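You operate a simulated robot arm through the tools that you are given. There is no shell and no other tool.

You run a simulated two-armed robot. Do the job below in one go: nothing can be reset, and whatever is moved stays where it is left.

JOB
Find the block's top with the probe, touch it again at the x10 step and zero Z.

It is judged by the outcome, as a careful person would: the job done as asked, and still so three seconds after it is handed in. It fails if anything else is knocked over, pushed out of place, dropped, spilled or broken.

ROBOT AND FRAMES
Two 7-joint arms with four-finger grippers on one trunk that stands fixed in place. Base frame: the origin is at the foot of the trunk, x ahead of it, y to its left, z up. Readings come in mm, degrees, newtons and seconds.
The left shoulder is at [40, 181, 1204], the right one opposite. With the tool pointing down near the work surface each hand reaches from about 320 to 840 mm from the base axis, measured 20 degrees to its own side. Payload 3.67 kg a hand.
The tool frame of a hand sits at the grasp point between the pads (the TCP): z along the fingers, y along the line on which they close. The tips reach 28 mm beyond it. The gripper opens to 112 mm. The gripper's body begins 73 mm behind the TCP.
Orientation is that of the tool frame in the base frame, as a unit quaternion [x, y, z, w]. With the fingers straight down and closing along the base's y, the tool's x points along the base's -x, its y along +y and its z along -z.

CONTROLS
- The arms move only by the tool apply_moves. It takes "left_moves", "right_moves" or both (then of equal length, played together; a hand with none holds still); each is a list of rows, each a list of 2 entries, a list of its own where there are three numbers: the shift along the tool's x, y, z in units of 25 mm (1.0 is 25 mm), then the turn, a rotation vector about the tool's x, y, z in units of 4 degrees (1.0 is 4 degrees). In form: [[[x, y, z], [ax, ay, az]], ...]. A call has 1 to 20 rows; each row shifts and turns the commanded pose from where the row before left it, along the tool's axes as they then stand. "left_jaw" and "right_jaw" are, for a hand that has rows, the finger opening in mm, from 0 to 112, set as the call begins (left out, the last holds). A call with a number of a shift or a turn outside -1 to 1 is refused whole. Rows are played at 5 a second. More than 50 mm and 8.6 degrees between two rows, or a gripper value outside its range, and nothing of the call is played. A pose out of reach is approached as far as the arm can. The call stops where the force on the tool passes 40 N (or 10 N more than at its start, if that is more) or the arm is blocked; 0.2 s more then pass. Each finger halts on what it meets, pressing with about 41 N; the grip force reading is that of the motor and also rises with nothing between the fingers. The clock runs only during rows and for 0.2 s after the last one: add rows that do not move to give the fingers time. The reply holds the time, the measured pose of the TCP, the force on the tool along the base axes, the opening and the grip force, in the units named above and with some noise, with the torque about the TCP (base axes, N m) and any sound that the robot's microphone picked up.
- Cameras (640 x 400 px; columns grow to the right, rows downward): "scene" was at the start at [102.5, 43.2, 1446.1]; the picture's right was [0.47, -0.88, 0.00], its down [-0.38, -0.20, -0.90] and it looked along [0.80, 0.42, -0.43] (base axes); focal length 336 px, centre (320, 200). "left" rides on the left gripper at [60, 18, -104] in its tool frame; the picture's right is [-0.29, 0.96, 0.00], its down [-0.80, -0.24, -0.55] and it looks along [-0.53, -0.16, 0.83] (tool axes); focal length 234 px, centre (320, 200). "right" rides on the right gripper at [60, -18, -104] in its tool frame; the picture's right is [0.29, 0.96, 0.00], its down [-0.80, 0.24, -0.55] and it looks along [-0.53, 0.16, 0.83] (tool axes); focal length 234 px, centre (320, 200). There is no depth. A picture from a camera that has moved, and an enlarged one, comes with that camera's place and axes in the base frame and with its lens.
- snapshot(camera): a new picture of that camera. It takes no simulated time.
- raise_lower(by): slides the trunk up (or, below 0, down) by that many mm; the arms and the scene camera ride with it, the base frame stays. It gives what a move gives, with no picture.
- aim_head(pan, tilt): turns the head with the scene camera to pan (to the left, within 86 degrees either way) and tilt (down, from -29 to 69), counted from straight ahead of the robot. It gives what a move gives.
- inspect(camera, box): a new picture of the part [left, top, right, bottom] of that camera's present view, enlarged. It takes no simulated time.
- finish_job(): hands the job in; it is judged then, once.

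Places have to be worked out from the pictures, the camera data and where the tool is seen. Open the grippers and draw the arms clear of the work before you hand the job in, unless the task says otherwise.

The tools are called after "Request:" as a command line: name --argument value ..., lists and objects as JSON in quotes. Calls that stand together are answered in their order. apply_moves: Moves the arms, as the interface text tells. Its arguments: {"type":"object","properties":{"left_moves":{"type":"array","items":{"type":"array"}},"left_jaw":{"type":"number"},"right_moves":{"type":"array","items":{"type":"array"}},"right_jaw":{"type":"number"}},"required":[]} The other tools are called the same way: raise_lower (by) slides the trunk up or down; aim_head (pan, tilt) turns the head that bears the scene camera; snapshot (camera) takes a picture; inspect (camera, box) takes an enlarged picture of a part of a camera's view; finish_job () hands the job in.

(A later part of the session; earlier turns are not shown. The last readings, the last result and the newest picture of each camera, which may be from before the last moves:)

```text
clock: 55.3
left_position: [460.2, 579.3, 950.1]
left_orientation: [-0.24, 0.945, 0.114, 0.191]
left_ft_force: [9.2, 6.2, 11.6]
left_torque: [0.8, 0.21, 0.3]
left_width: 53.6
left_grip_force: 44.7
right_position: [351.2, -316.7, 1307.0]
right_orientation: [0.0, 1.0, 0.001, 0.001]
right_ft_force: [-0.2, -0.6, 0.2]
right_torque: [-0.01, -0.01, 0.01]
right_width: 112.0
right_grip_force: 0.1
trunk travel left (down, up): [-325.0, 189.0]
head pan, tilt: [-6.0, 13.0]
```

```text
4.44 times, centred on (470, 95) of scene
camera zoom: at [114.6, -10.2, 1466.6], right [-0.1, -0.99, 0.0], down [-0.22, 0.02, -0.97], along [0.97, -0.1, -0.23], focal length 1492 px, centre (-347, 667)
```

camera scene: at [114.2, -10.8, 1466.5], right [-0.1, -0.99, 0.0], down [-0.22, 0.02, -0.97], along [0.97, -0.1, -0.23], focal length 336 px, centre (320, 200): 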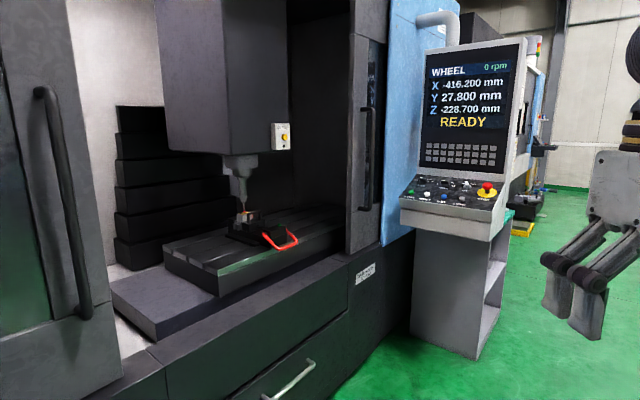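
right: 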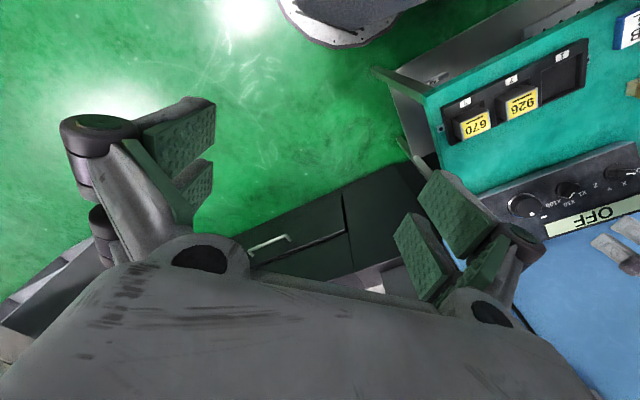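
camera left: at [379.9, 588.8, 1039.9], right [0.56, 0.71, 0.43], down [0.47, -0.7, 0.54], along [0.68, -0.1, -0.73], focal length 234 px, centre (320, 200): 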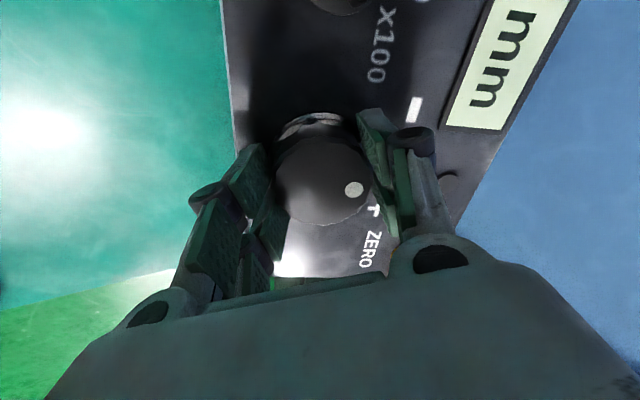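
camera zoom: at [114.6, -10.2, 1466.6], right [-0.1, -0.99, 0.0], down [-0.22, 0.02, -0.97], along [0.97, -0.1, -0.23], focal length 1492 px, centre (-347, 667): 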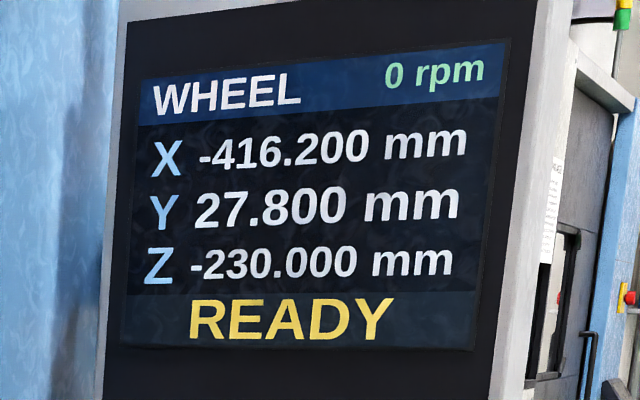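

Z -230.000; I shift back 1.4 mm to null the side force and go 4 more clicks down.

Request:
apply_moves --left_moves '[[[-0.056, 0, 0], [0, 0, 0]], [[0, 0, 0], [0, 0, -0.9]], [[0, 0, 0], [0, 0, -0.9]], [[0, 0, 0], [0, 0, -0.9]], [[0, 0, 0], [0, 0, -0.9]], [[0, 0, 0], [0, 0, 0]]]'

Request:
inspect --camera "scene" --box '[231, 205, 255, 220]'

Request:
inspect --camera "scene" --box '[410, 50, 530, 140]'

```text
clock: 56.7
left_position: [461.3, 578.1, 949.9]
left_orientation: [-0.356, 0.908, 0.088, 0.203]
left_ft_force: [6.5, 10.0, 17.1]
left_torque: [0.82, 0.26, 0.32]
left_width: 53.6
left_grip_force: 45.4
right_position: [350.0, -315.9, 1306.8]
right_orientation: [0.0, 1.0, 0.001, 0.0]
right_ft_force: [0.0, 0.3, 0.0]
right_torque: [0.01, 0.01, -0.01]
right_width: 111.9
right_grip_force: 0.1
trunk travel left (down, up): [-325.0, 189.0]
head pan, tilt: [-6.0, 13.0]
```

```text
16.00 times, centred on (243, 212) of scene
camera zoom: at [113.8, -10.2, 1466.6], right [-0.1, -0.99, 0.0], down [-0.22, 0.02, -0.97], along [0.97, -0.1, -0.22], focal length 5372 px, centre (1552, 0)
```

zoom: 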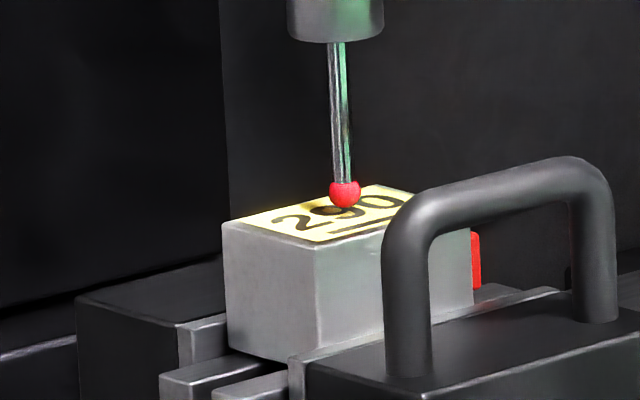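

```text
4.44 times, centred on (470, 95) of scene
camera zoom: at [113.8, -10.2, 1466.6], right [-0.1, -0.99, 0.0], down [-0.22, 0.02, -0.97], along [0.97, -0.1, -0.22], focal length 1492 px, centre (-347, 667)
```

zoom: 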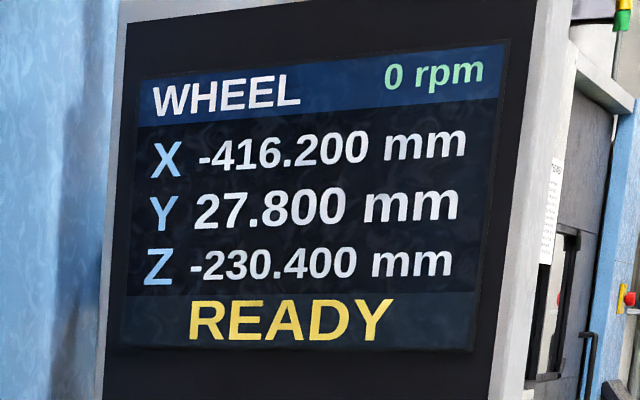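

Z -230.400, no contact yet. I relieve the side force and go down 3 more clicks.

Request:
apply_moves --left_moves '[[[-0.06, 0, -0.03], [0, 0, 0]], [[0, 0, 0], [0, 0, -0.9]], [[0, 0, 0], [0, 0, -0.9]], [[0, 0, 0], [0, 0, -0.9]], [[0, 0, 0], [0, 0, 0]]]'

Request:
inspect --camera "scene" --box '[231, 205, 255, 220]'

Request:
inspect --camera "scene" --box '[410, 50, 530, 140]'

```text
clock: 57.9
left_position: [460.2, 577.8, 948.4]
left_orientation: [-0.441, 0.87, 0.069, 0.208]
left_ft_force: [0.4, 4.0, 8.2]
left_torque: [0.53, 0.65, 0.37]
left_width: 53.4
left_grip_force: 44.9
right_position: [350.4, -315.7, 1307.4]
right_orientation: [0.0, 1.0, 0.001, 0.0]
right_ft_force: [-0.8, -0.8, -0.3]
right_torque: [0.02, 0.03, -0.01]
right_width: 112.1
right_grip_force: 0.0
trunk travel left (down, up): [-325.0, 189.0]
head pan, tilt: [-6.0, 13.0]
```

```text
16.00 times, centred on (243, 212) of scene
camera zoom: at [113.8, -10.2, 1466.6], right [-0.1, -0.99, 0.0], down [-0.22, 0.02, -0.97], along [0.97, -0.1, -0.22], focal length 5372 px, centre (1552, 0)
```

zoom: 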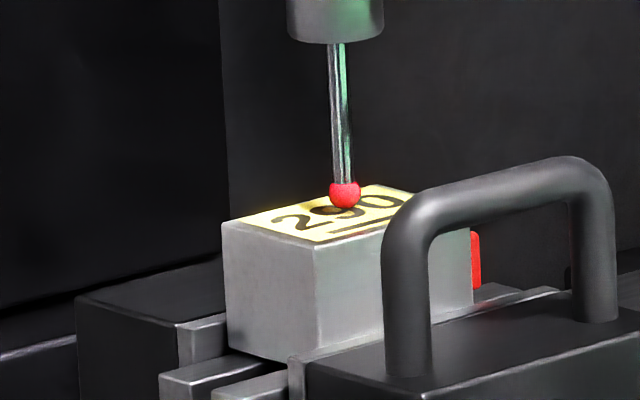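

```text
4.44 times, centred on (470, 95) of scene
camera zoom: at [113.8, -10.2, 1466.6], right [-0.1, -0.99, 0.0], down [-0.22, 0.02, -0.97], along [0.97, -0.1, -0.22], focal length 1492 px, centre (-347, 667)
```

zoom: 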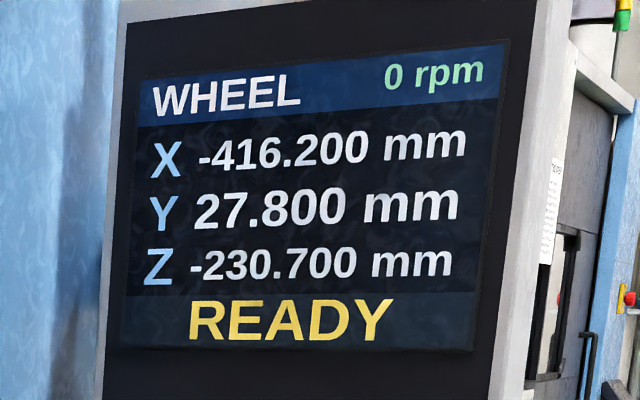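

Z -230.700, still READY. Three more clicks.

Request:
apply_moves --left_moves '[[[-0.02, 0, -0.02], [0, 0, 0]], [[0, 0, 0], [0, 0, -0.9]], [[0, 0, 0], [0, 0, -0.9]], [[0, 0, 0], [0, 0, -0.9]], [[0, 0, 0], [0, 0, 0]]]'

Request:
inspect --camera "scene" --box '[231, 205, 255, 220]'

Request:
inspect --camera "scene" --box '[410, 50, 530, 140]'

```text
clock: 59.1
left_position: [462.4, 577.9, 949.4]
left_orientation: [-0.52, 0.825, 0.049, 0.214]
left_ft_force: [-2.3, -2.5, -1.4]
left_torque: [0.42, 0.48, 0.21]
left_width: 53.4
left_grip_force: 45.3
right_position: [349.7, -316.7, 1306.3]
right_orientation: [0.0, 1.0, 0.001, -0.001]
right_ft_force: [0.3, 0.0, -0.9]
right_torque: [-0.01, 0.02, -0.04]
right_width: 112.0
right_grip_force: 0.1
trunk travel left (down, up): [-325.0, 189.0]
head pan, tilt: [-6.0, 13.0]
```

```text
16.00 times, centred on (243, 212) of scene
camera zoom: at [114.1, -10.1, 1466.5], right [-0.1, -0.99, 0.0], down [-0.22, 0.02, -0.97], along [0.97, -0.1, -0.23], focal length 5372 px, centre (1552, 0)
```

zoom: 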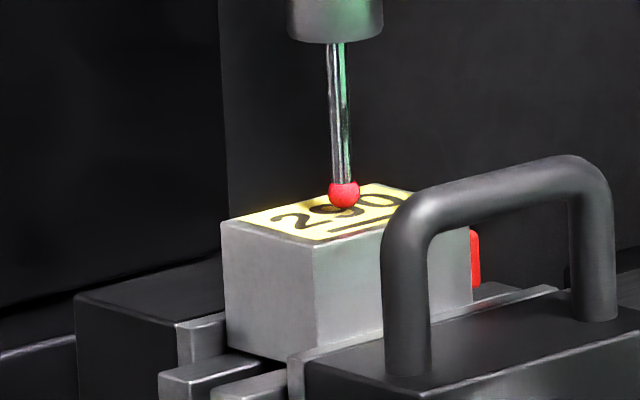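

```text
4.44 times, centred on (470, 95) of scene
camera zoom: at [114.1, -10.1, 1466.5], right [-0.1, -0.99, 0.0], down [-0.22, 0.02, -0.97], along [0.97, -0.1, -0.23], focal length 1492 px, centre (-347, 667)
```

zoom: 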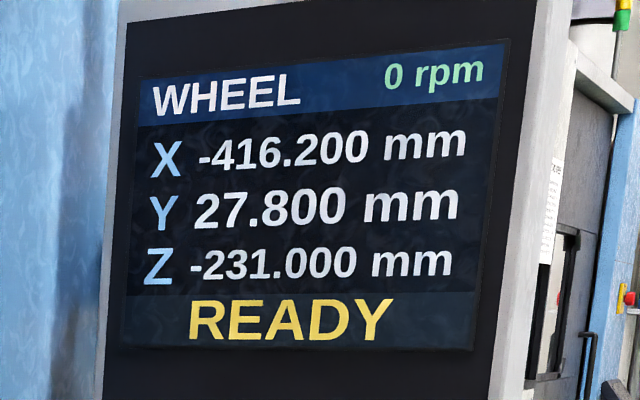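

Forces are now near zero; Z -231.000, still READY. Two more clicks.

Request:
apply_moves --left_moves '[[[0, 0, 0], [0, 0, -0.9]], [[0, 0, 0], [0, 0, -0.9]], [[0, 0, 0], [0, 0, 0]]]'

Request:
inspect --camera "scene" --box '[231, 205, 255, 220]'

Request:
inspect --camera "scene" --box '[410, 50, 530, 140]'

```text
clock: 59.9
left_position: [460.5, 577.0, 949.8]
left_orientation: [-0.57, 0.791, 0.035, 0.217]
left_ft_force: [-3.2, -4.8, -3.4]
left_torque: [0.23, 0.37, 0.13]
left_width: 53.3
left_grip_force: 44.6
right_position: [349.1, -315.9, 1307.7]
right_orientation: [0.0, 1.0, 0.0, 0.001]
right_ft_force: [-0.3, 1.0, -0.2]
right_torque: [-0.02, 0.02, -0.04]
right_width: 112.4
right_grip_force: 0.1
trunk travel left (down, up): [-325.0, 189.0]
head pan, tilt: [-6.0, 13.0]
```

```text
16.00 times, centred on (243, 212) of scene
camera zoom: at [114.1, -10.4, 1466.5], right [-0.1, -0.99, 0.0], down [-0.22, 0.02, -0.97], along [0.97, -0.1, -0.23], focal length 5372 px, centre (1552, 0)
```

zoom: 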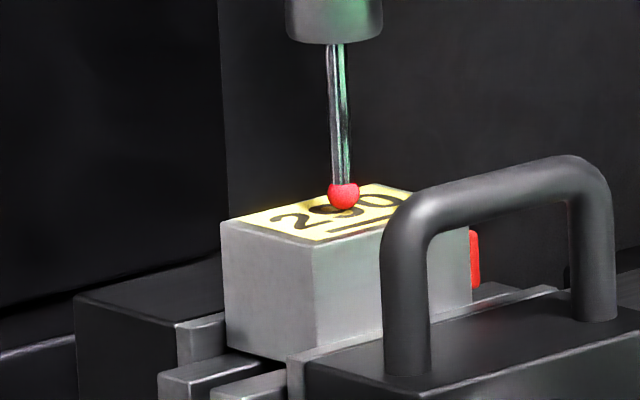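

```text
4.44 times, centred on (470, 95) of scene
camera zoom: at [114.1, -10.4, 1466.5], right [-0.1, -0.99, 0.0], down [-0.22, 0.02, -0.97], along [0.97, -0.1, -0.23], focal length 1492 px, centre (-347, 667)
```

zoom: 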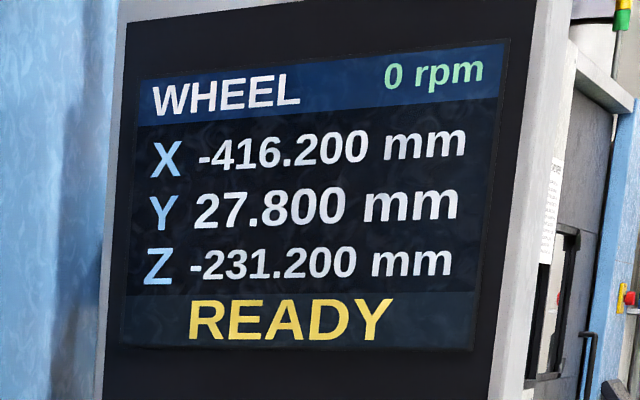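

Z -231.200, no touch signal yet. Two more clicks, and I also look with the wrist camera at the pendant's dark round indicator.

Request:
apply_moves --left_moves '[[[0, 0, 0], [0, 0, -0.9]], [[0, 0, 0], [0, 0, -0.9]], [[0, 0, 0], [0, 0, 0]]]'

Request:
inspect --camera "scene" --box '[231, 205, 255, 220]'

Request:
inspect --camera "scene" --box '[410, 50, 530, 140]'

Request:
snapshot --camera "left"

```text
clock: 60.7
left_position: [461.8, 578.4, 949.4]
left_orientation: [-0.62, 0.753, 0.021, 0.219]
left_ft_force: [-3.4, -6.5, -5.8]
left_torque: [0.13, 0.34, 0.14]
left_width: 53.4
left_grip_force: 45.0
right_position: [351.4, -315.7, 1307.7]
right_orientation: [0.0, 1.0, 0.001, 0.0]
right_ft_force: [-0.5, -0.4, -0.4]
right_torque: [0.01, 0.0, -0.01]
right_width: 112.0
right_grip_force: 0.1
trunk travel left (down, up): [-325.0, 189.0]
head pan, tilt: [-6.0, 13.0]
```

```text
16.00 times, centred on (243, 212) of scene
camera zoom: at [114.2, -10.3, 1466.5], right [-0.1, -0.99, 0.0], down [-0.22, 0.02, -0.97], along [0.97, -0.1, -0.23], focal length 5372 px, centre (1552, 0)
```

zoom: 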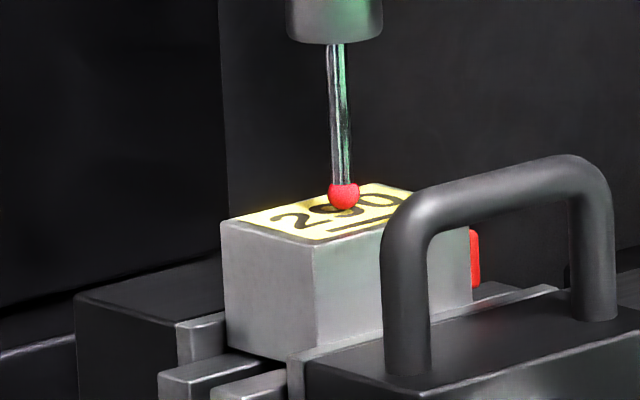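

```text
4.44 times, centred on (470, 95) of scene
camera zoom: at [114.2, -10.3, 1466.5], right [-0.1, -0.99, 0.0], down [-0.22, 0.02, -0.97], along [0.97, -0.1, -0.23], focal length 1492 px, centre (-347, 667)
```

zoom: 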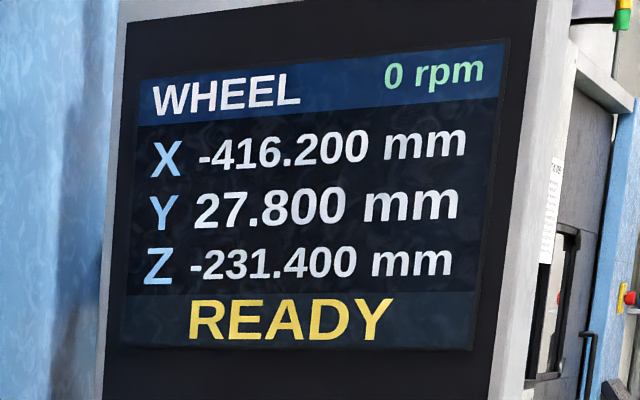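

```text
taken
camera left: at [404.3, 495.7, 1017.6], right [-0.86, 0.49, -0.13], down [0.17, 0.51, 0.84], along [0.47, 0.71, -0.53], focal length 234 px, centre (320, 200)
```

left: 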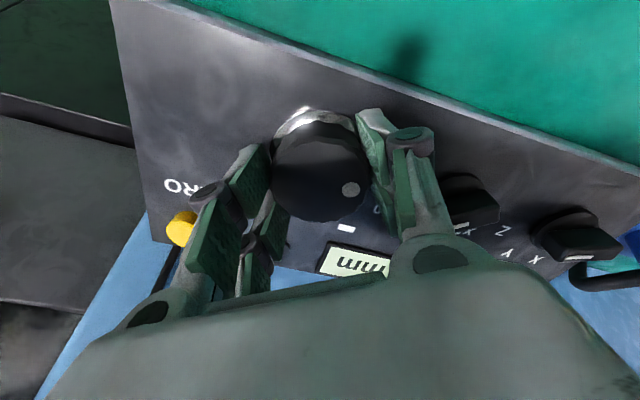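

No sound, still READY at -231.400. Two more clicks.

Request:
apply_moves --left_moves '[[[0, 0, 0], [0, 0, -0.9]], [[0, 0, 0], [0, 0, -0.9]], [[0, 0, 0], [0, 0, 0]]]'

Request:
inspect --camera "scene" --box '[231, 205, 255, 220]'

Request:
inspect --camera "scene" --box '[410, 50, 530, 140]'

```text
clock: 61.5
left_position: [461.8, 578.8, 949.5]
left_orientation: [-0.666, 0.713, 0.008, 0.219]
left_ft_force: [-2.6, -8.3, -8.4]
left_torque: [0.08, 0.41, 0.14]
left_width: 53.2
left_grip_force: 45.7
right_position: [350.4, -315.7, 1306.5]
right_orientation: [0.001, 1.0, 0.001, 0.0]
right_ft_force: [0.1, 0.2, 0.5]
right_torque: [-0.01, 0.0, 0.02]
right_width: 112.1
right_grip_force: 0.1
trunk travel left (down, up): [-325.0, 189.0]
head pan, tilt: [-6.0, 13.0]
```

```text
16.00 times, centred on (243, 212) of scene
camera zoom: at [114.4, -10.4, 1466.5], right [-0.1, -0.99, 0.0], down [-0.22, 0.02, -0.97], along [0.97, -0.1, -0.23], focal length 5372 px, centre (1552, 0)
```

zoom: 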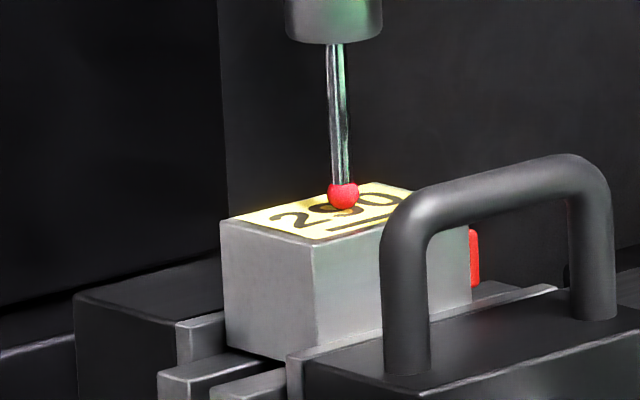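

```text
4.44 times, centred on (470, 95) of scene
camera zoom: at [114.4, -10.4, 1466.5], right [-0.1, -0.99, 0.0], down [-0.22, 0.02, -0.97], along [0.97, -0.1, -0.23], focal length 1492 px, centre (-347, 667)
```

zoom: 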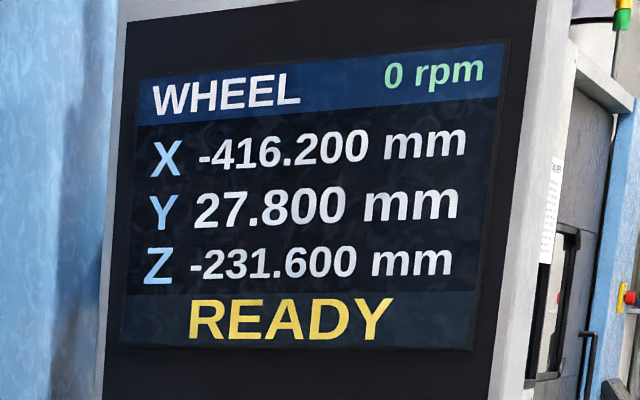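

Still no touch at -231.600. Two more clicks with a slight force-relieving shift.

Request:
apply_moves --left_moves '[[[0.03, 0.01, 0.01], [0, 0, -0.9]], [[0, 0, 0], [0, 0, -0.9]], [[0, 0, 0], [0, 0, 0]]]'

Request:
inspect --camera "scene" --box '[231, 205, 255, 220]'

Request:
inspect --camera "scene" --box '[410, 50, 530, 140]'

```text
clock: 62.3
left_position: [462.7, 579.1, 949.3]
left_orientation: [0.709, -0.67, 0.005, -0.22]
left_ft_force: [-2.7, -7.4, -5.7]
left_torque: [0.44, 0.32, 0.26]
left_width: 53.1
left_grip_force: 44.9
right_position: [350.2, -315.7, 1307.2]
right_orientation: [0.001, 1.0, 0.001, 0.0]
right_ft_force: [-0.6, 0.2, -0.4]
right_torque: [0.04, 0.0, -0.03]
right_width: 112.0
right_grip_force: 0.0
trunk travel left (down, up): [-325.0, 189.0]
head pan, tilt: [-6.0, 13.0]
```

```text
16.00 times, centred on (243, 212) of scene
camera zoom: at [114.4, -10.5, 1466.5], right [-0.1, -0.99, 0.0], down [-0.22, 0.02, -0.97], along [0.97, -0.1, -0.23], focal length 5372 px, centre (1552, 0)
```

zoom: 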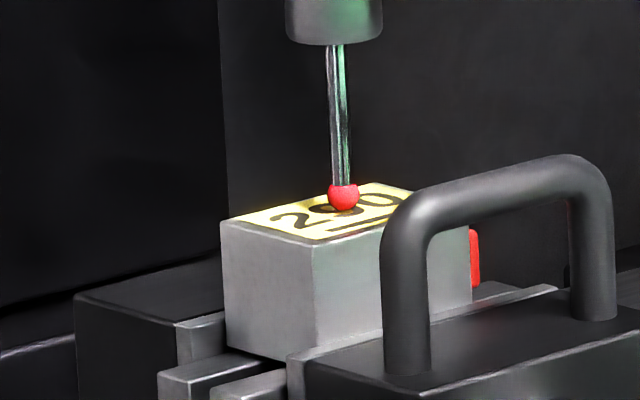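

```text
4.44 times, centred on (470, 95) of scene
camera zoom: at [114.4, -10.5, 1466.5], right [-0.1, -0.99, 0.0], down [-0.22, 0.02, -0.97], along [0.97, -0.1, -0.23], focal length 1492 px, centre (-347, 667)
```

zoom: 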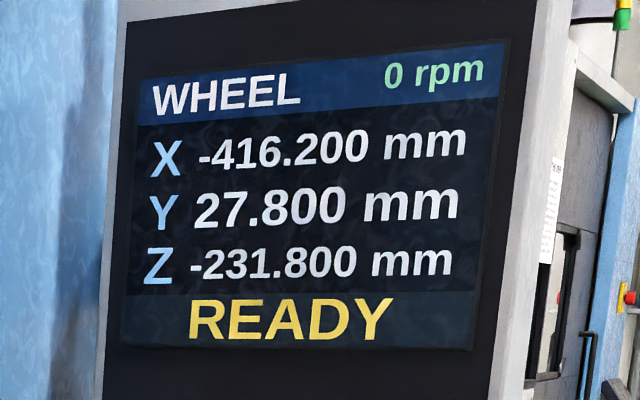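

Still READY at -231.800; two more clicks.

Request:
apply_moves --left_moves '[[[0.02, 0.01, 0], [0, 0, -0.9]], [[0, 0, 0], [0, 0, -0.9]], [[0, 0, 0], [0, 0, 0]]]'

Request:
inspect --camera "scene" --box '[231, 205, 255, 220]'

Request:
inspect --camera "scene" --box '[410, 50, 530, 140]'

```text
clock: 63.1
left_position: [460.7, 577.2, 949.5]
left_orientation: [0.75, -0.624, 0.019, -0.219]
left_ft_force: [1.3, -2.2, 1.5]
left_torque: [0.61, 0.45, 0.3]
left_width: 53.8
left_grip_force: 45.4
right_position: [351.6, -315.5, 1306.1]
right_orientation: [0.0, 1.0, 0.001, 0.0]
right_ft_force: [-0.1, 0.0, 0.0]
right_torque: [0.01, 0.0, 0.02]
right_width: 112.0
right_grip_force: 0.0
trunk travel left (down, up): [-325.0, 189.0]
head pan, tilt: [-6.0, 13.0]
```

```text
16.00 times, centred on (243, 212) of scene
camera zoom: at [114.3, -10.4, 1466.6], right [-0.1, -0.99, 0.0], down [-0.22, 0.02, -0.97], along [0.97, -0.1, -0.23], focal length 5372 px, centre (1552, 0)
```

zoom: 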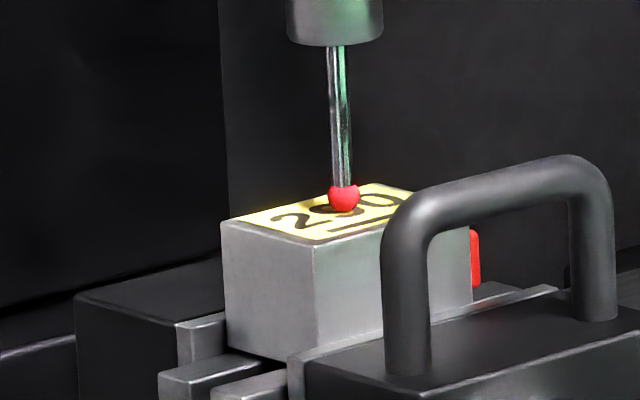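

```text
4.44 times, centred on (470, 95) of scene
camera zoom: at [114.3, -10.4, 1466.6], right [-0.1, -0.99, 0.0], down [-0.22, 0.02, -0.97], along [0.97, -0.1, -0.23], focal length 1492 px, centre (-347, 667)
```

zoom: 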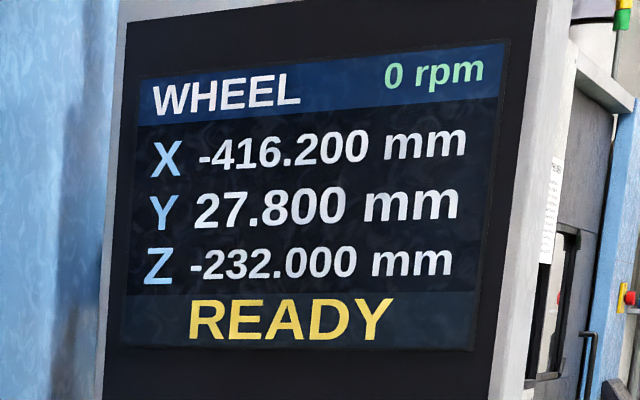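

-232.000 and still no touch; forces tiny. Two more clicks.

Request:
apply_moves --left_moves '[[[0, 0, 0], [0, 0, -0.9]], [[0, 0, 0], [0, 0, -0.9]], [[0, 0, 0], [0, 0, 0]]]'

Request:
inspect --camera "scene" --box '[231, 205, 255, 220]'

Request:
inspect --camera "scene" --box '[410, 50, 530, 140]'

```text
clock: 63.9
left_position: [462.2, 579.0, 949.7]
left_orientation: [0.788, -0.575, 0.034, -0.218]
left_ft_force: [2.0, -0.9, 4.7]
left_torque: [0.61, 0.4, 0.3]
left_width: 53.2
left_grip_force: 45.2
right_position: [350.4, -316.3, 1306.5]
right_orientation: [0.0, 1.0, 0.001, 0.001]
right_ft_force: [0.0, 1.2, -0.9]
right_torque: [0.0, -0.01, 0.0]
right_width: 112.1
right_grip_force: 0.1
trunk travel left (down, up): [-325.0, 189.0]
head pan, tilt: [-6.0, 13.0]
```

```text
16.00 times, centred on (243, 212) of scene
camera zoom: at [114.1, -10.5, 1466.6], right [-0.1, -0.99, 0.0], down [-0.22, 0.02, -0.97], along [0.97, -0.1, -0.23], focal length 5372 px, centre (1552, 0)
```

zoom: 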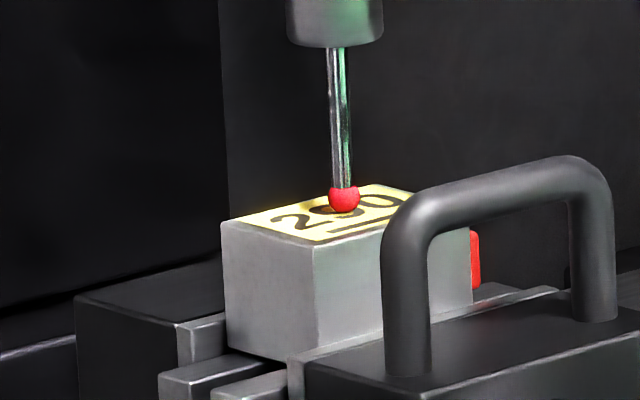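

```text
4.44 times, centred on (470, 95) of scene
camera zoom: at [114.1, -10.5, 1466.6], right [-0.1, -0.99, 0.0], down [-0.22, 0.02, -0.97], along [0.97, -0.1, -0.23], focal length 1492 px, centre (-347, 667)
```

zoom: 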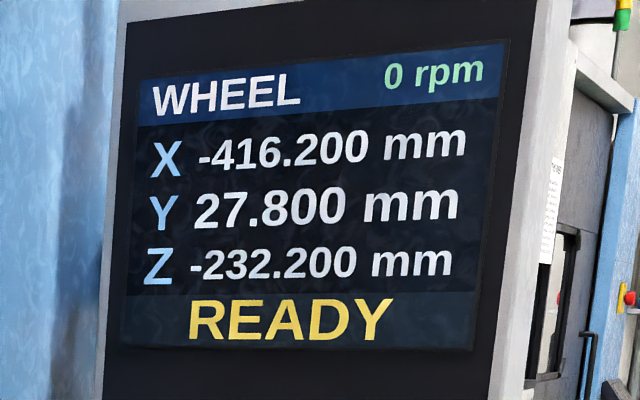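

Ball bottom now visually meets the centre of the block's top, so contact is imminent. I go single clicks.

Request:
apply_moves --left_moves '[[[0, 0, 0], [0, 0, -0.9]], [[0, 0, 0], [0, 0, 0]]]'

Request:
inspect --camera "scene" --box '[410, 50, 530, 140]'

```text
clock: 64.5
left_position: [460.6, 577.1, 949.1]
left_orientation: [0.805, -0.55, 0.041, -0.217]
left_ft_force: [2.7, 2.0, 7.3]
left_torque: [0.79, 0.49, 0.36]
left_width: 53.2
left_grip_force: 44.5
right_position: [351.0, -314.9, 1306.8]
right_orientation: [-0.001, 1.0, 0.001, 0.0]
right_ft_force: [0.0, 0.6, 0.0]
right_torque: [-0.02, 0.02, -0.01]
right_width: 112.0
right_grip_force: 0.0
trunk travel left (down, up): [-325.0, 189.0]
head pan, tilt: [-6.0, 13.0]
```

```text
4.44 times, centred on (470, 95) of scene
camera zoom: at [114.1, -10.4, 1466.6], right [-0.1, -0.99, 0.0], down [-0.22, 0.02, -0.97], along [0.97, -0.1, -0.23], focal length 1492 px, centre (-347, 667)
```

zoom: 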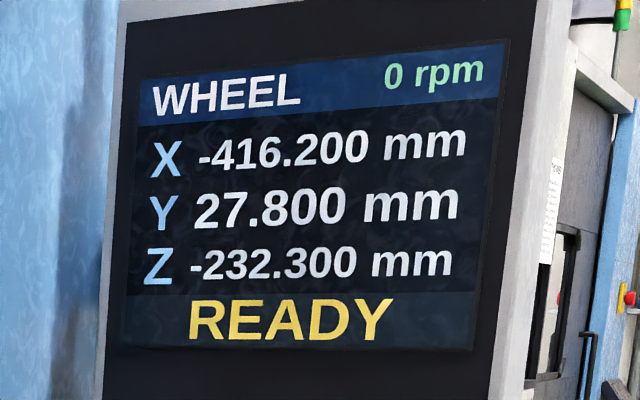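

-232.300, no touch yet; one more click.

Request:
apply_moves --left_moves '[[[0, 0, 0], [0, 0, -0.9]], [[0, 0, 0], [0, 0, 0]]]'

Request:
inspect --camera "scene" --box '[410, 50, 530, 140]'

Request:
inspect --camera "scene" --box '[231, 205, 255, 220]'

```text
clock: 65.1
left_position: [461.0, 578.8, 950.8]
left_orientation: [0.822, -0.525, 0.047, -0.215]
left_ft_force: [4.0, 4.7, 9.7]
left_torque: [0.78, 0.56, 0.35]
left_width: 53.1
left_grip_force: 44.7
right_position: [349.2, -316.1, 1307.2]
right_orientation: [0.0, 1.0, 0.001, 0.0]
right_ft_force: [0.3, 0.9, 0.7]
right_torque: [0.01, 0.02, 0.0]
right_width: 112.0
right_grip_force: 0.0
trunk travel left (down, up): [-325.0, 189.0]
head pan, tilt: [-6.0, 13.0]
```

```text
4.44 times, centred on (470, 95) of scene
camera zoom: at [114.0, -10.3, 1466.6], right [-0.1, -0.99, 0.0], down [-0.22, 0.02, -0.97], along [0.97, -0.1, -0.23], focal length 1492 px, centre (-347, 667)
```

zoom: 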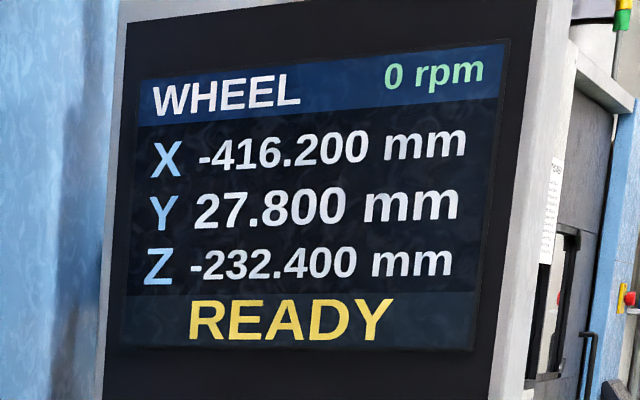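

```text
16.00 times, centred on (243, 212) of scene
camera zoom: at [114.0, -10.3, 1466.6], right [-0.1, -0.99, 0.0], down [-0.22, 0.02, -0.97], along [0.97, -0.1, -0.23], focal length 5372 px, centre (1552, 0)
```

zoom: 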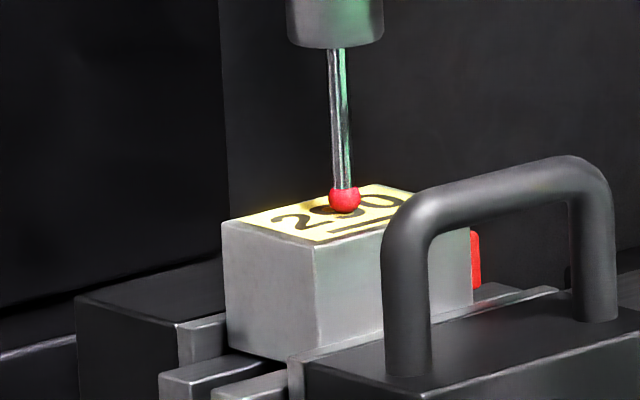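

Still READY at -232.400. Another click, with slight relief of side force.

Request:
apply_moves --left_moves '[[[-0.01, -0.025, -0.01], [0, 0, -0.9]], [[0, 0, 0], [0, 0, 0]]]'

Request:
inspect --camera "scene" --box '[410, 50, 530, 140]'

```text
clock: 65.7
left_position: [462.1, 578.0, 951.4]
left_orientation: [0.838, -0.499, 0.054, -0.214]
left_ft_force: [4.2, 3.5, 8.6]
left_torque: [0.9, 0.26, 0.34]
left_width: 53.2
left_grip_force: 45.0
right_position: [351.2, -315.0, 1307.0]
right_orientation: [0.0, 1.0, 0.001, 0.0]
right_ft_force: [1.0, 0.2, 0.1]
right_torque: [0.01, 0.02, -0.02]
right_width: 111.9
right_grip_force: 0.1
trunk travel left (down, up): [-325.0, 189.0]
head pan, tilt: [-6.0, 13.0]
```

```text
4.44 times, centred on (470, 95) of scene
camera zoom: at [113.9, -10.3, 1466.6], right [-0.1, -0.99, 0.0], down [-0.22, 0.02, -0.97], along [0.97, -0.1, -0.23], focal length 1492 px, centre (-347, 667)
```

zoom: 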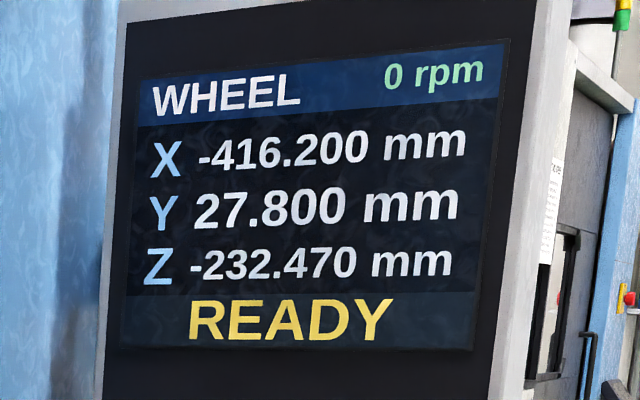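

Z stopped at -232.470 instead of -232.500, which suggests the probe triggered there. I check the probe, the pendant and its indicator.

Request:
inspect --camera "scene" --box '[225, 140, 285, 225]'

Request:
aim_head --pan 54 --tilt 34

Request:
inspect --camera "scene" --box '[225, 150, 385, 260]'

Request:
snapshot --camera "left"

```text
4.71 times, centred on (255, 182) of scene
camera zoom: at [113.9, -10.3, 1466.6], right [-0.1, -0.99, 0.0], down [-0.22, 0.02, -0.97], along [0.97, -0.1, -0.23], focal length 1580 px, centre (626, 282)
```

zoom: 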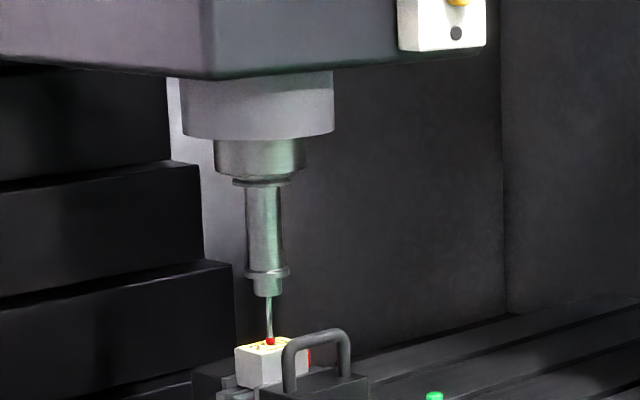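

```text
clock: 67.0
left_position: [460.9, 578.9, 950.9]
left_orientation: [0.838, -0.5, 0.054, -0.214]
left_ft_force: [3.7, 4.5, 10.6]
left_torque: [-0.1, -0.07, -0.05]
left_width: 53.4
left_grip_force: 45.2
right_position: [350.1, -315.8, 1307.7]
right_orientation: [0.0, 1.0, 0.001, -0.001]
right_ft_force: [0.5, 0.4, 0.4]
right_torque: [0.03, 0.01, 0.01]
right_width: 112.1
right_grip_force: 0.1
trunk travel left (down, up): [-325.0, 189.0]
head pan, tilt: [54.0, 34.0]
```

```text
3.64 times, centred on (305, 205) of scene
camera zoom: at [73.1, 71.2, 1432.9], right [0.81, -0.59, 0.0], down [-0.33, -0.45, -0.83], along [0.49, 0.67, -0.56], focal length 1221 px, centre (374, 182)
```

zoom: 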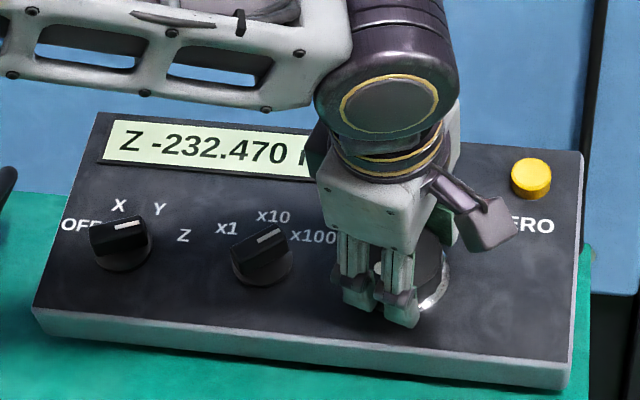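

```text
taken
camera left: at [444.6, 488.1, 1029.0], right [-0.92, -0.14, -0.36], down [-0.37, 0.62, 0.7], along [0.12, 0.77, -0.62], focal length 234 px, centre (320, 200)
```

left: 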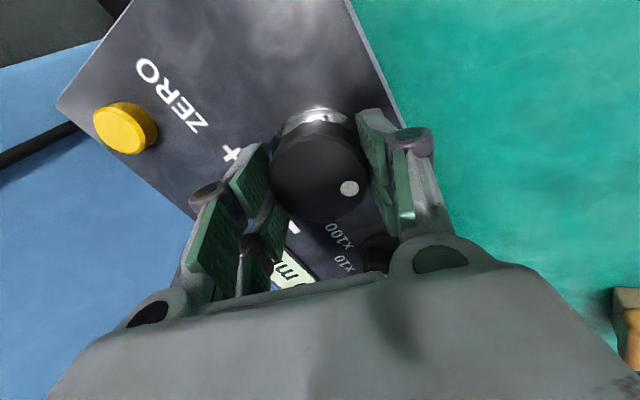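

Both displays show -232.470: the axis halted on the touch. Now I back off three clicks (+0.3 mm) by turning clockwise, and check.

Request:
apply_moves --left_moves '[[[0, 0, 0], [0, 0, 0.9]], [[0, 0, 0], [0, 0, 0.9]], [[0, 0, 0], [0, 0, 0.9]], [[0, 0, 0], [0, 0, 0]]]'

Request:
inspect --camera "scene" --box '[225, 150, 385, 260]'

```text
clock: 68.0
left_position: [461.0, 577.8, 950.3]
left_orientation: [0.787, -0.576, 0.034, -0.218]
left_ft_force: [2.9, 5.9, 10.4]
left_torque: [-0.56, -0.52, -0.31]
left_width: 53.3
left_grip_force: 44.7
right_position: [350.8, -316.1, 1307.1]
right_orientation: [-0.001, 1.0, 0.0, 0.001]
right_ft_force: [0.2, -0.7, 0.7]
right_torque: [0.0, 0.02, 0.02]
right_width: 111.7
right_grip_force: 0.1
trunk travel left (down, up): [-325.0, 189.0]
head pan, tilt: [54.0, 34.0]
```

```text
3.64 times, centred on (305, 205) of scene
camera zoom: at [72.9, 71.5, 1432.9], right [0.81, -0.59, 0.0], down [-0.33, -0.45, -0.83], along [0.49, 0.67, -0.56], focal length 1221 px, centre (374, 182)
```

zoom: 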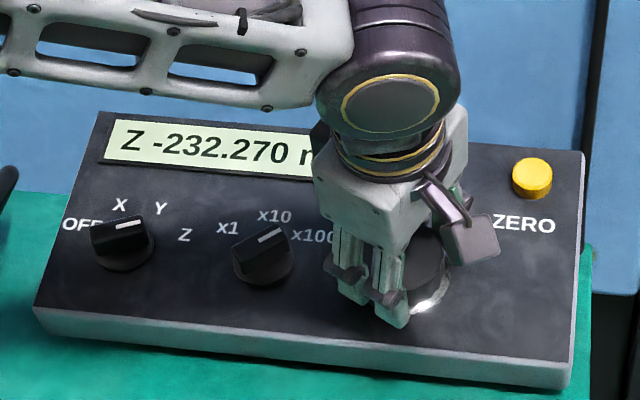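

Now at -232.270, clear of the block. I release the wheel, retract along the normal, and check that Z did not change.

Request:
apply_moves --left_moves '[[[0, 0, 0], [0, 0, 0]], [[0, 0, 0], [0, 0, 0]], [[0, 0, -0.7], [0, 0, 0]], [[0, 0, -0.7], [0, 0, 0]], [[0, 0, -0.7], [0, 0, 0]], [[0, 0, -0.7], [0, 0, 0]], [[0, 0, 0], [0, 0, 0]]]' --left_jaw 80

Request:
inspect --camera "scene" --box '[225, 150, 385, 260]'

Request:
inspect --camera "scene" --box '[270, 200, 318, 230]'

```text
clock: 69.6
left_position: [440.3, 556.2, 1011.9]
left_orientation: [0.787, -0.576, 0.033, -0.216]
left_ft_force: [1.3, 0.5, 0.2]
left_torque: [-0.03, 0.01, -0.03]
left_width: 80.0
left_grip_force: 0.1
right_position: [350.6, -314.8, 1306.7]
right_orientation: [0.001, 1.0, 0.0, -0.001]
right_ft_force: [-0.3, 0.0, -0.6]
right_torque: [-0.01, -0.03, -0.01]
right_width: 111.9
right_grip_force: 0.0
trunk travel left (down, up): [-325.0, 189.0]
head pan, tilt: [54.0, 34.0]
```

```text
3.64 times, centred on (305, 205) of scene
camera zoom: at [73.8, 71.9, 1432.8], right [0.81, -0.59, 0.0], down [-0.33, -0.45, -0.83], along [0.49, 0.67, -0.56], focal length 1221 px, centre (374, 182)
```

zoom: 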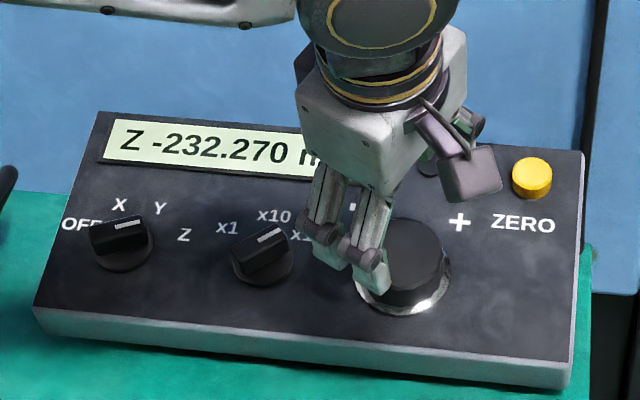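

```text
13.33 times, centred on (294, 215) of scene
camera zoom: at [73.8, 71.9, 1432.8], right [0.81, -0.59, 0.0], down [-0.33, -0.45, -0.83], along [0.49, 0.67, -0.56], focal length 4477 px, centre (667, 0)
```

zoom: 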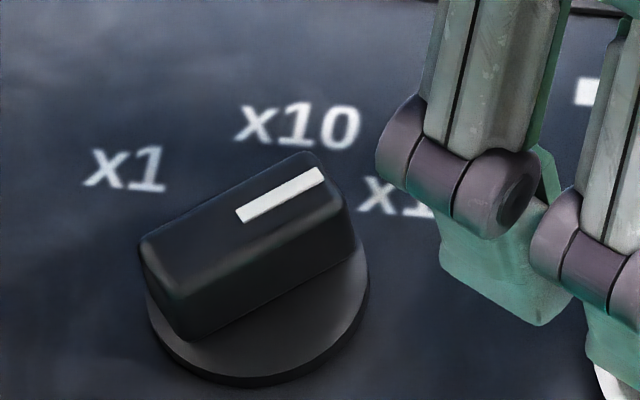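

Z unchanged at -232.270. The step pointer stands at about 52° (x100). I yaw the hand back ~114° to match the step knob's bar.

Request:
apply_moves --left_moves '[[[0, 0, 0], [0, 0, 1]], [[0, 0, 0], [0, 0, 1]], [[0, 0, 0], [0, 0, 1]], [[0, 0, 0], [0, 0, 1]], [[0, 0, 0], [0, 0, 1]], [[0, 0, 0], [0, 0, 1]], [[0, 0, 0], [0, 0, 1]], [[0, 0, 0], [0, 0, 1]], [[0, 0, 0], [0, 0, 1]], [[0, 0, 0], [0, 0, 1]], [[0, 0, 0], [0, 0, 1]], [[0, 0, 0], [0, 0, 1]], [[0, 0, 0], [0, 0, 1]], [[0, 0, 0], [0, 0, 1]], [[0, 0, 0], [0, 0, 1]], [[0, 0, 0], [0, 0, 1]], [[0, 0, 0], [0, 0, 1]], [[0, 0, 0], [0, 0, 1]], [[0, 0, 0], [0, 0, 1]]]'

Request:
apply_moves --left_moves '[[[0, 0, 0], [0, 0, 1]], [[0, 0, 0], [0, 0, 1]], [[0, 0, 0], [0, 0, 1]], [[0, 0, 0], [0, 0, 1]], [[0, 0, 0], [0, 0, 1]], [[0, 0, 0], [0, 0, 1]], [[0, 0, 0], [0, 0, 1]], [[0, 0, 0], [0, 0, 1]], [[0, 0, 0], [0, 0, 1]], [[0, 0, 0], [0, 0, 0.6]], [[0.616, 0.501, 0.042], [0, 0, 0]], [[0.616, 0.501, 0.042], [0, 0, 0]], [[0.616, 0.501, 0.042], [0, 0, 0]], [[0.616, 0.501, 0.042], [0, 0, 0]], [[0.616, 0.501, 0.042], [0, 0, 0]], [[0, 0, 0], [0, 0, 0]]]' --left_jaw 46

Request:
snapshot --camera "left"

Request:
inspect --camera "scene" --box '[225, 150, 385, 260]'

```text
clock: 73.6
left_position: [440.4, 556.7, 1013.4]
left_orientation: [-0.267, 0.938, 0.108, 0.192]
left_ft_force: [0.3, -1.0, -1.1]
left_torque: [-0.01, 0.02, -0.01]
left_width: 80.0
left_grip_force: 0.0
right_position: [350.9, -315.6, 1307.3]
right_orientation: [0.0, 1.0, -0.001, -0.001]
right_ft_force: [0.4, 0.7, -0.5]
right_torque: [-0.04, 0.01, -0.04]
right_width: 112.0
right_grip_force: 0.1
trunk travel left (down, up): [-325.0, 189.0]
head pan, tilt: [54.0, 34.0]
```

```text
clock: 77.0
left_position: [371.9, 630.4, 1007.4]
left_orientation: [0.058, 0.974, 0.165, 0.146]
left_ft_force: [0.6, 0.0, 0.4]
left_torque: [-0.03, 0.01, -0.04]
left_width: 46.3
left_grip_force: 0.1
right_position: [351.5, -315.0, 1307.8]
right_orientation: [0.0, 1.0, 0.001, 0.001]
right_ft_force: [0.2, 0.5, 0.1]
right_torque: [0.02, 0.02, 0.02]
right_width: 111.8
right_grip_force: 0.1
trunk travel left (down, up): [-325.0, 189.0]
head pan, tilt: [54.0, 34.0]
```

```text
taken
camera left: at [284.9, 625.1, 1092.2], right [0.34, 0.85, 0.4], down [0.57, -0.52, 0.63], along [0.75, 0.02, -0.67], focal length 234 px, centre (320, 200)
```

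left: 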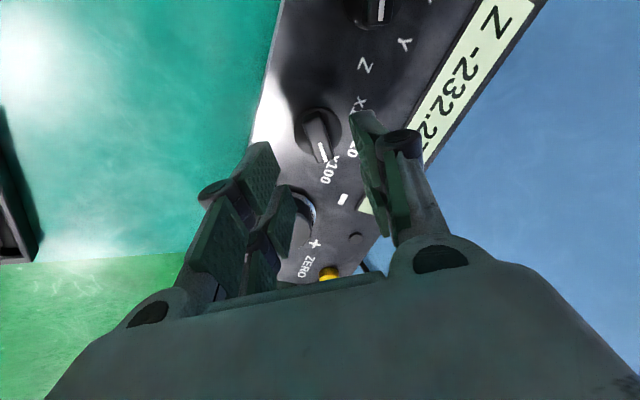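

```text
3.64 times, centred on (305, 205) of scene
camera zoom: at [73.8, 71.5, 1432.8], right [0.81, -0.59, 0.0], down [-0.33, -0.45, -0.83], along [0.49, 0.67, -0.56], focal length 1221 px, centre (374, 182)
```

zoom: 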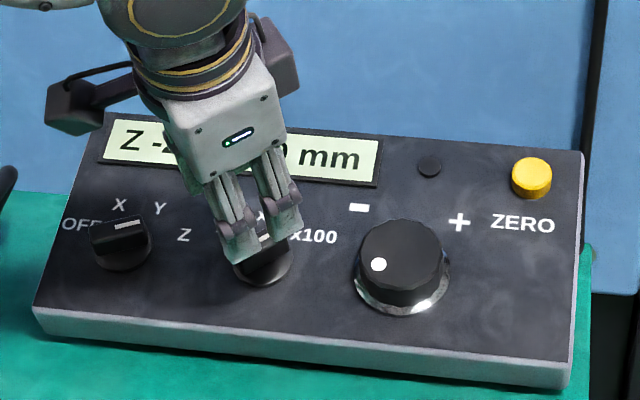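

Hovering over the step knob. I zoom the wrist view to align.

Request:
inspect --camera "left" --box '[265, 80, 375, 190]'

```text
3.64 times, centred on (320, 135) of left
camera zoom: at [284.9, 625.1, 1092.2], right [0.34, 0.85, 0.4], down [0.57, -0.52, 0.63], along [0.75, 0.02, -0.67], focal length 852 px, centre (320, 436)
```

zoom: 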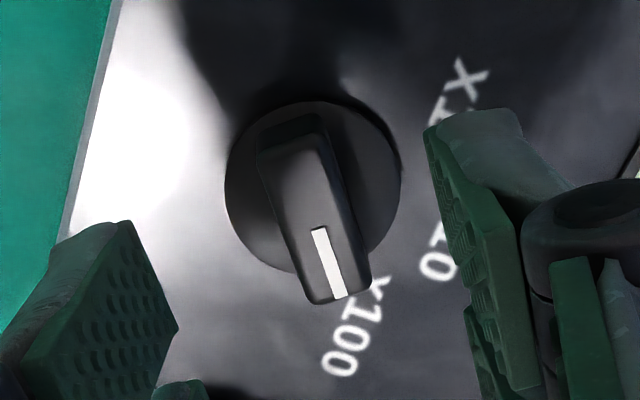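

Nearly aligned; I apply a ~2 mm correction and 1.5° yaw, then descend 50 mm.

Request:
apply_moves --left_moves '[[[-0.042, -0.067, 0], [0, 0, 0.375]], [[0, 0, 0.67], [0, 0, 0]], [[0, 0, 0.67], [0, 0, 0]], [[0, 0, 0.66], [0, 0, 0]], [[0, 0, 0], [0, 0, 0]]]'

Request:
inspect --camera "left" --box '[220, 70, 430, 220]'

Request:
inspect --camera "scene" --box '[255, 175, 345, 240]'

```text
clock: 78.2
left_position: [389.1, 642.6, 964.7]
left_orientation: [0.071, 0.973, 0.167, 0.143]
left_ft_force: [-0.1, -0.4, -0.2]
left_torque: [-0.02, 0.04, 0.0]
left_width: 45.9
left_grip_force: 0.2
right_position: [350.4, -315.3, 1306.5]
right_orientation: [0.0, 1.0, 0.0, 0.0]
right_ft_force: [0.5, -0.4, -0.3]
right_torque: [0.0, -0.02, -0.01]
right_width: 112.0
right_grip_force: 0.0
trunk travel left (down, up): [-325.0, 189.0]
head pan, tilt: [54.0, 34.0]
```

```text
2.67 times, centred on (325, 145) of left
camera zoom: at [301.7, 639.7, 1047.7], right [0.36, 0.84, 0.4], down [0.57, -0.54, 0.62], along [0.74, 0.01, -0.67], focal length 624 px, centre (307, 347)
```

zoom: 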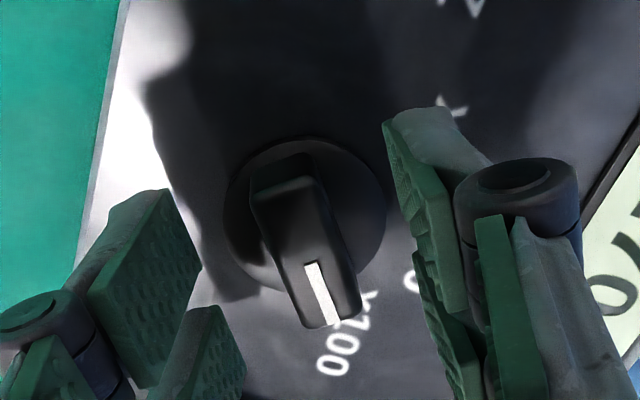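

```text
6.15 times, centred on (300, 208) of scene
camera zoom: at [73.2, 71.4, 1432.9], right [0.81, -0.59, 0.0], down [-0.33, -0.45, -0.83], along [0.49, 0.67, -0.56], focal length 2066 px, centre (443, 154)
```

zoom: 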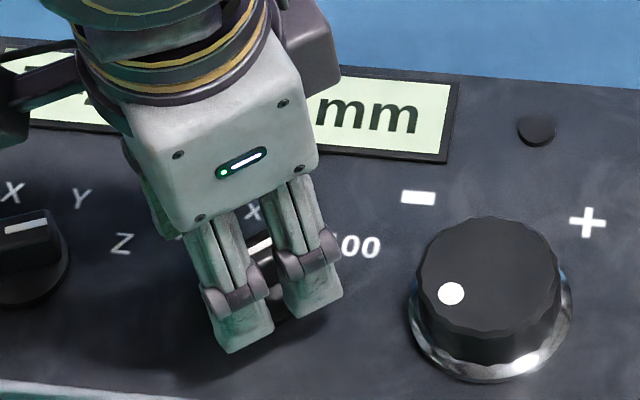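

Well aligned over the bar. I descend the last 14 mm and close on it.

Request:
apply_moves --left_moves '[[[0, 0, 0.28], [0, 0, 0]], [[0, 0, 0.28], [0, 0, 0]], [[0, 0, 0], [0, 0, 0]]]'

Request:
apply_moves --left_moves '[[[0, 0, 0], [0, 0, 0]], [[0, 0, 0], [0, 0, 0]], [[0, 0, 0], [0, 0, 0]], [[0, 0, 0], [0, 0, 0]]]' --left_jaw 10

Request:
inspect --camera "left" --box '[220, 70, 430, 220]'

```text
clock: 79.0
left_position: [394.6, 646.2, 950.1]
left_orientation: [0.071, 0.973, 0.167, 0.143]
left_ft_force: [-0.6, 0.3, -0.3]
left_torque: [0.01, 0.0, 0.0]
left_width: 46.0
left_grip_force: 0.0
right_position: [350.3, -315.6, 1306.0]
right_orientation: [-0.001, 1.0, 0.001, 0.0]
right_ft_force: [-0.5, -0.7, 0.4]
right_torque: [-0.02, -0.03, -0.03]
right_width: 111.9
right_grip_force: 0.0
trunk travel left (down, up): [-325.0, 189.0]
head pan, tilt: [54.0, 34.0]
```

```text
clock: 80.0
left_position: [392.4, 647.4, 949.7]
left_orientation: [0.069, 0.973, 0.166, 0.144]
left_ft_force: [1.9, 0.1, -0.3]
left_torque: [-1.05, -0.37, 1.34]
left_width: 17.6
left_grip_force: 44.6
right_position: [350.3, -314.5, 1307.2]
right_orientation: [0.0, 1.0, 0.001, 0.001]
right_ft_force: [-0.2, -0.4, -0.3]
right_torque: [0.01, -0.01, 0.01]
right_width: 112.1
right_grip_force: 0.1
trunk travel left (down, up): [-325.0, 189.0]
head pan, tilt: [54.0, 34.0]
```

```text
2.67 times, centred on (325, 145) of left
camera zoom: at [306.0, 644.2, 1034.5], right [0.36, 0.84, 0.4], down [0.57, -0.54, 0.62], along [0.74, 0.01, -0.67], focal length 624 px, centre (307, 347)
```

zoom: 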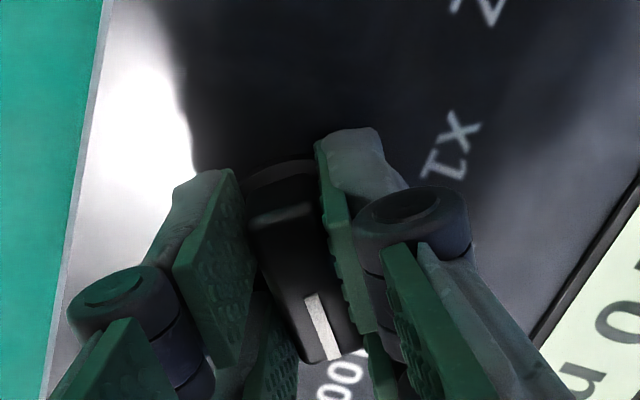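

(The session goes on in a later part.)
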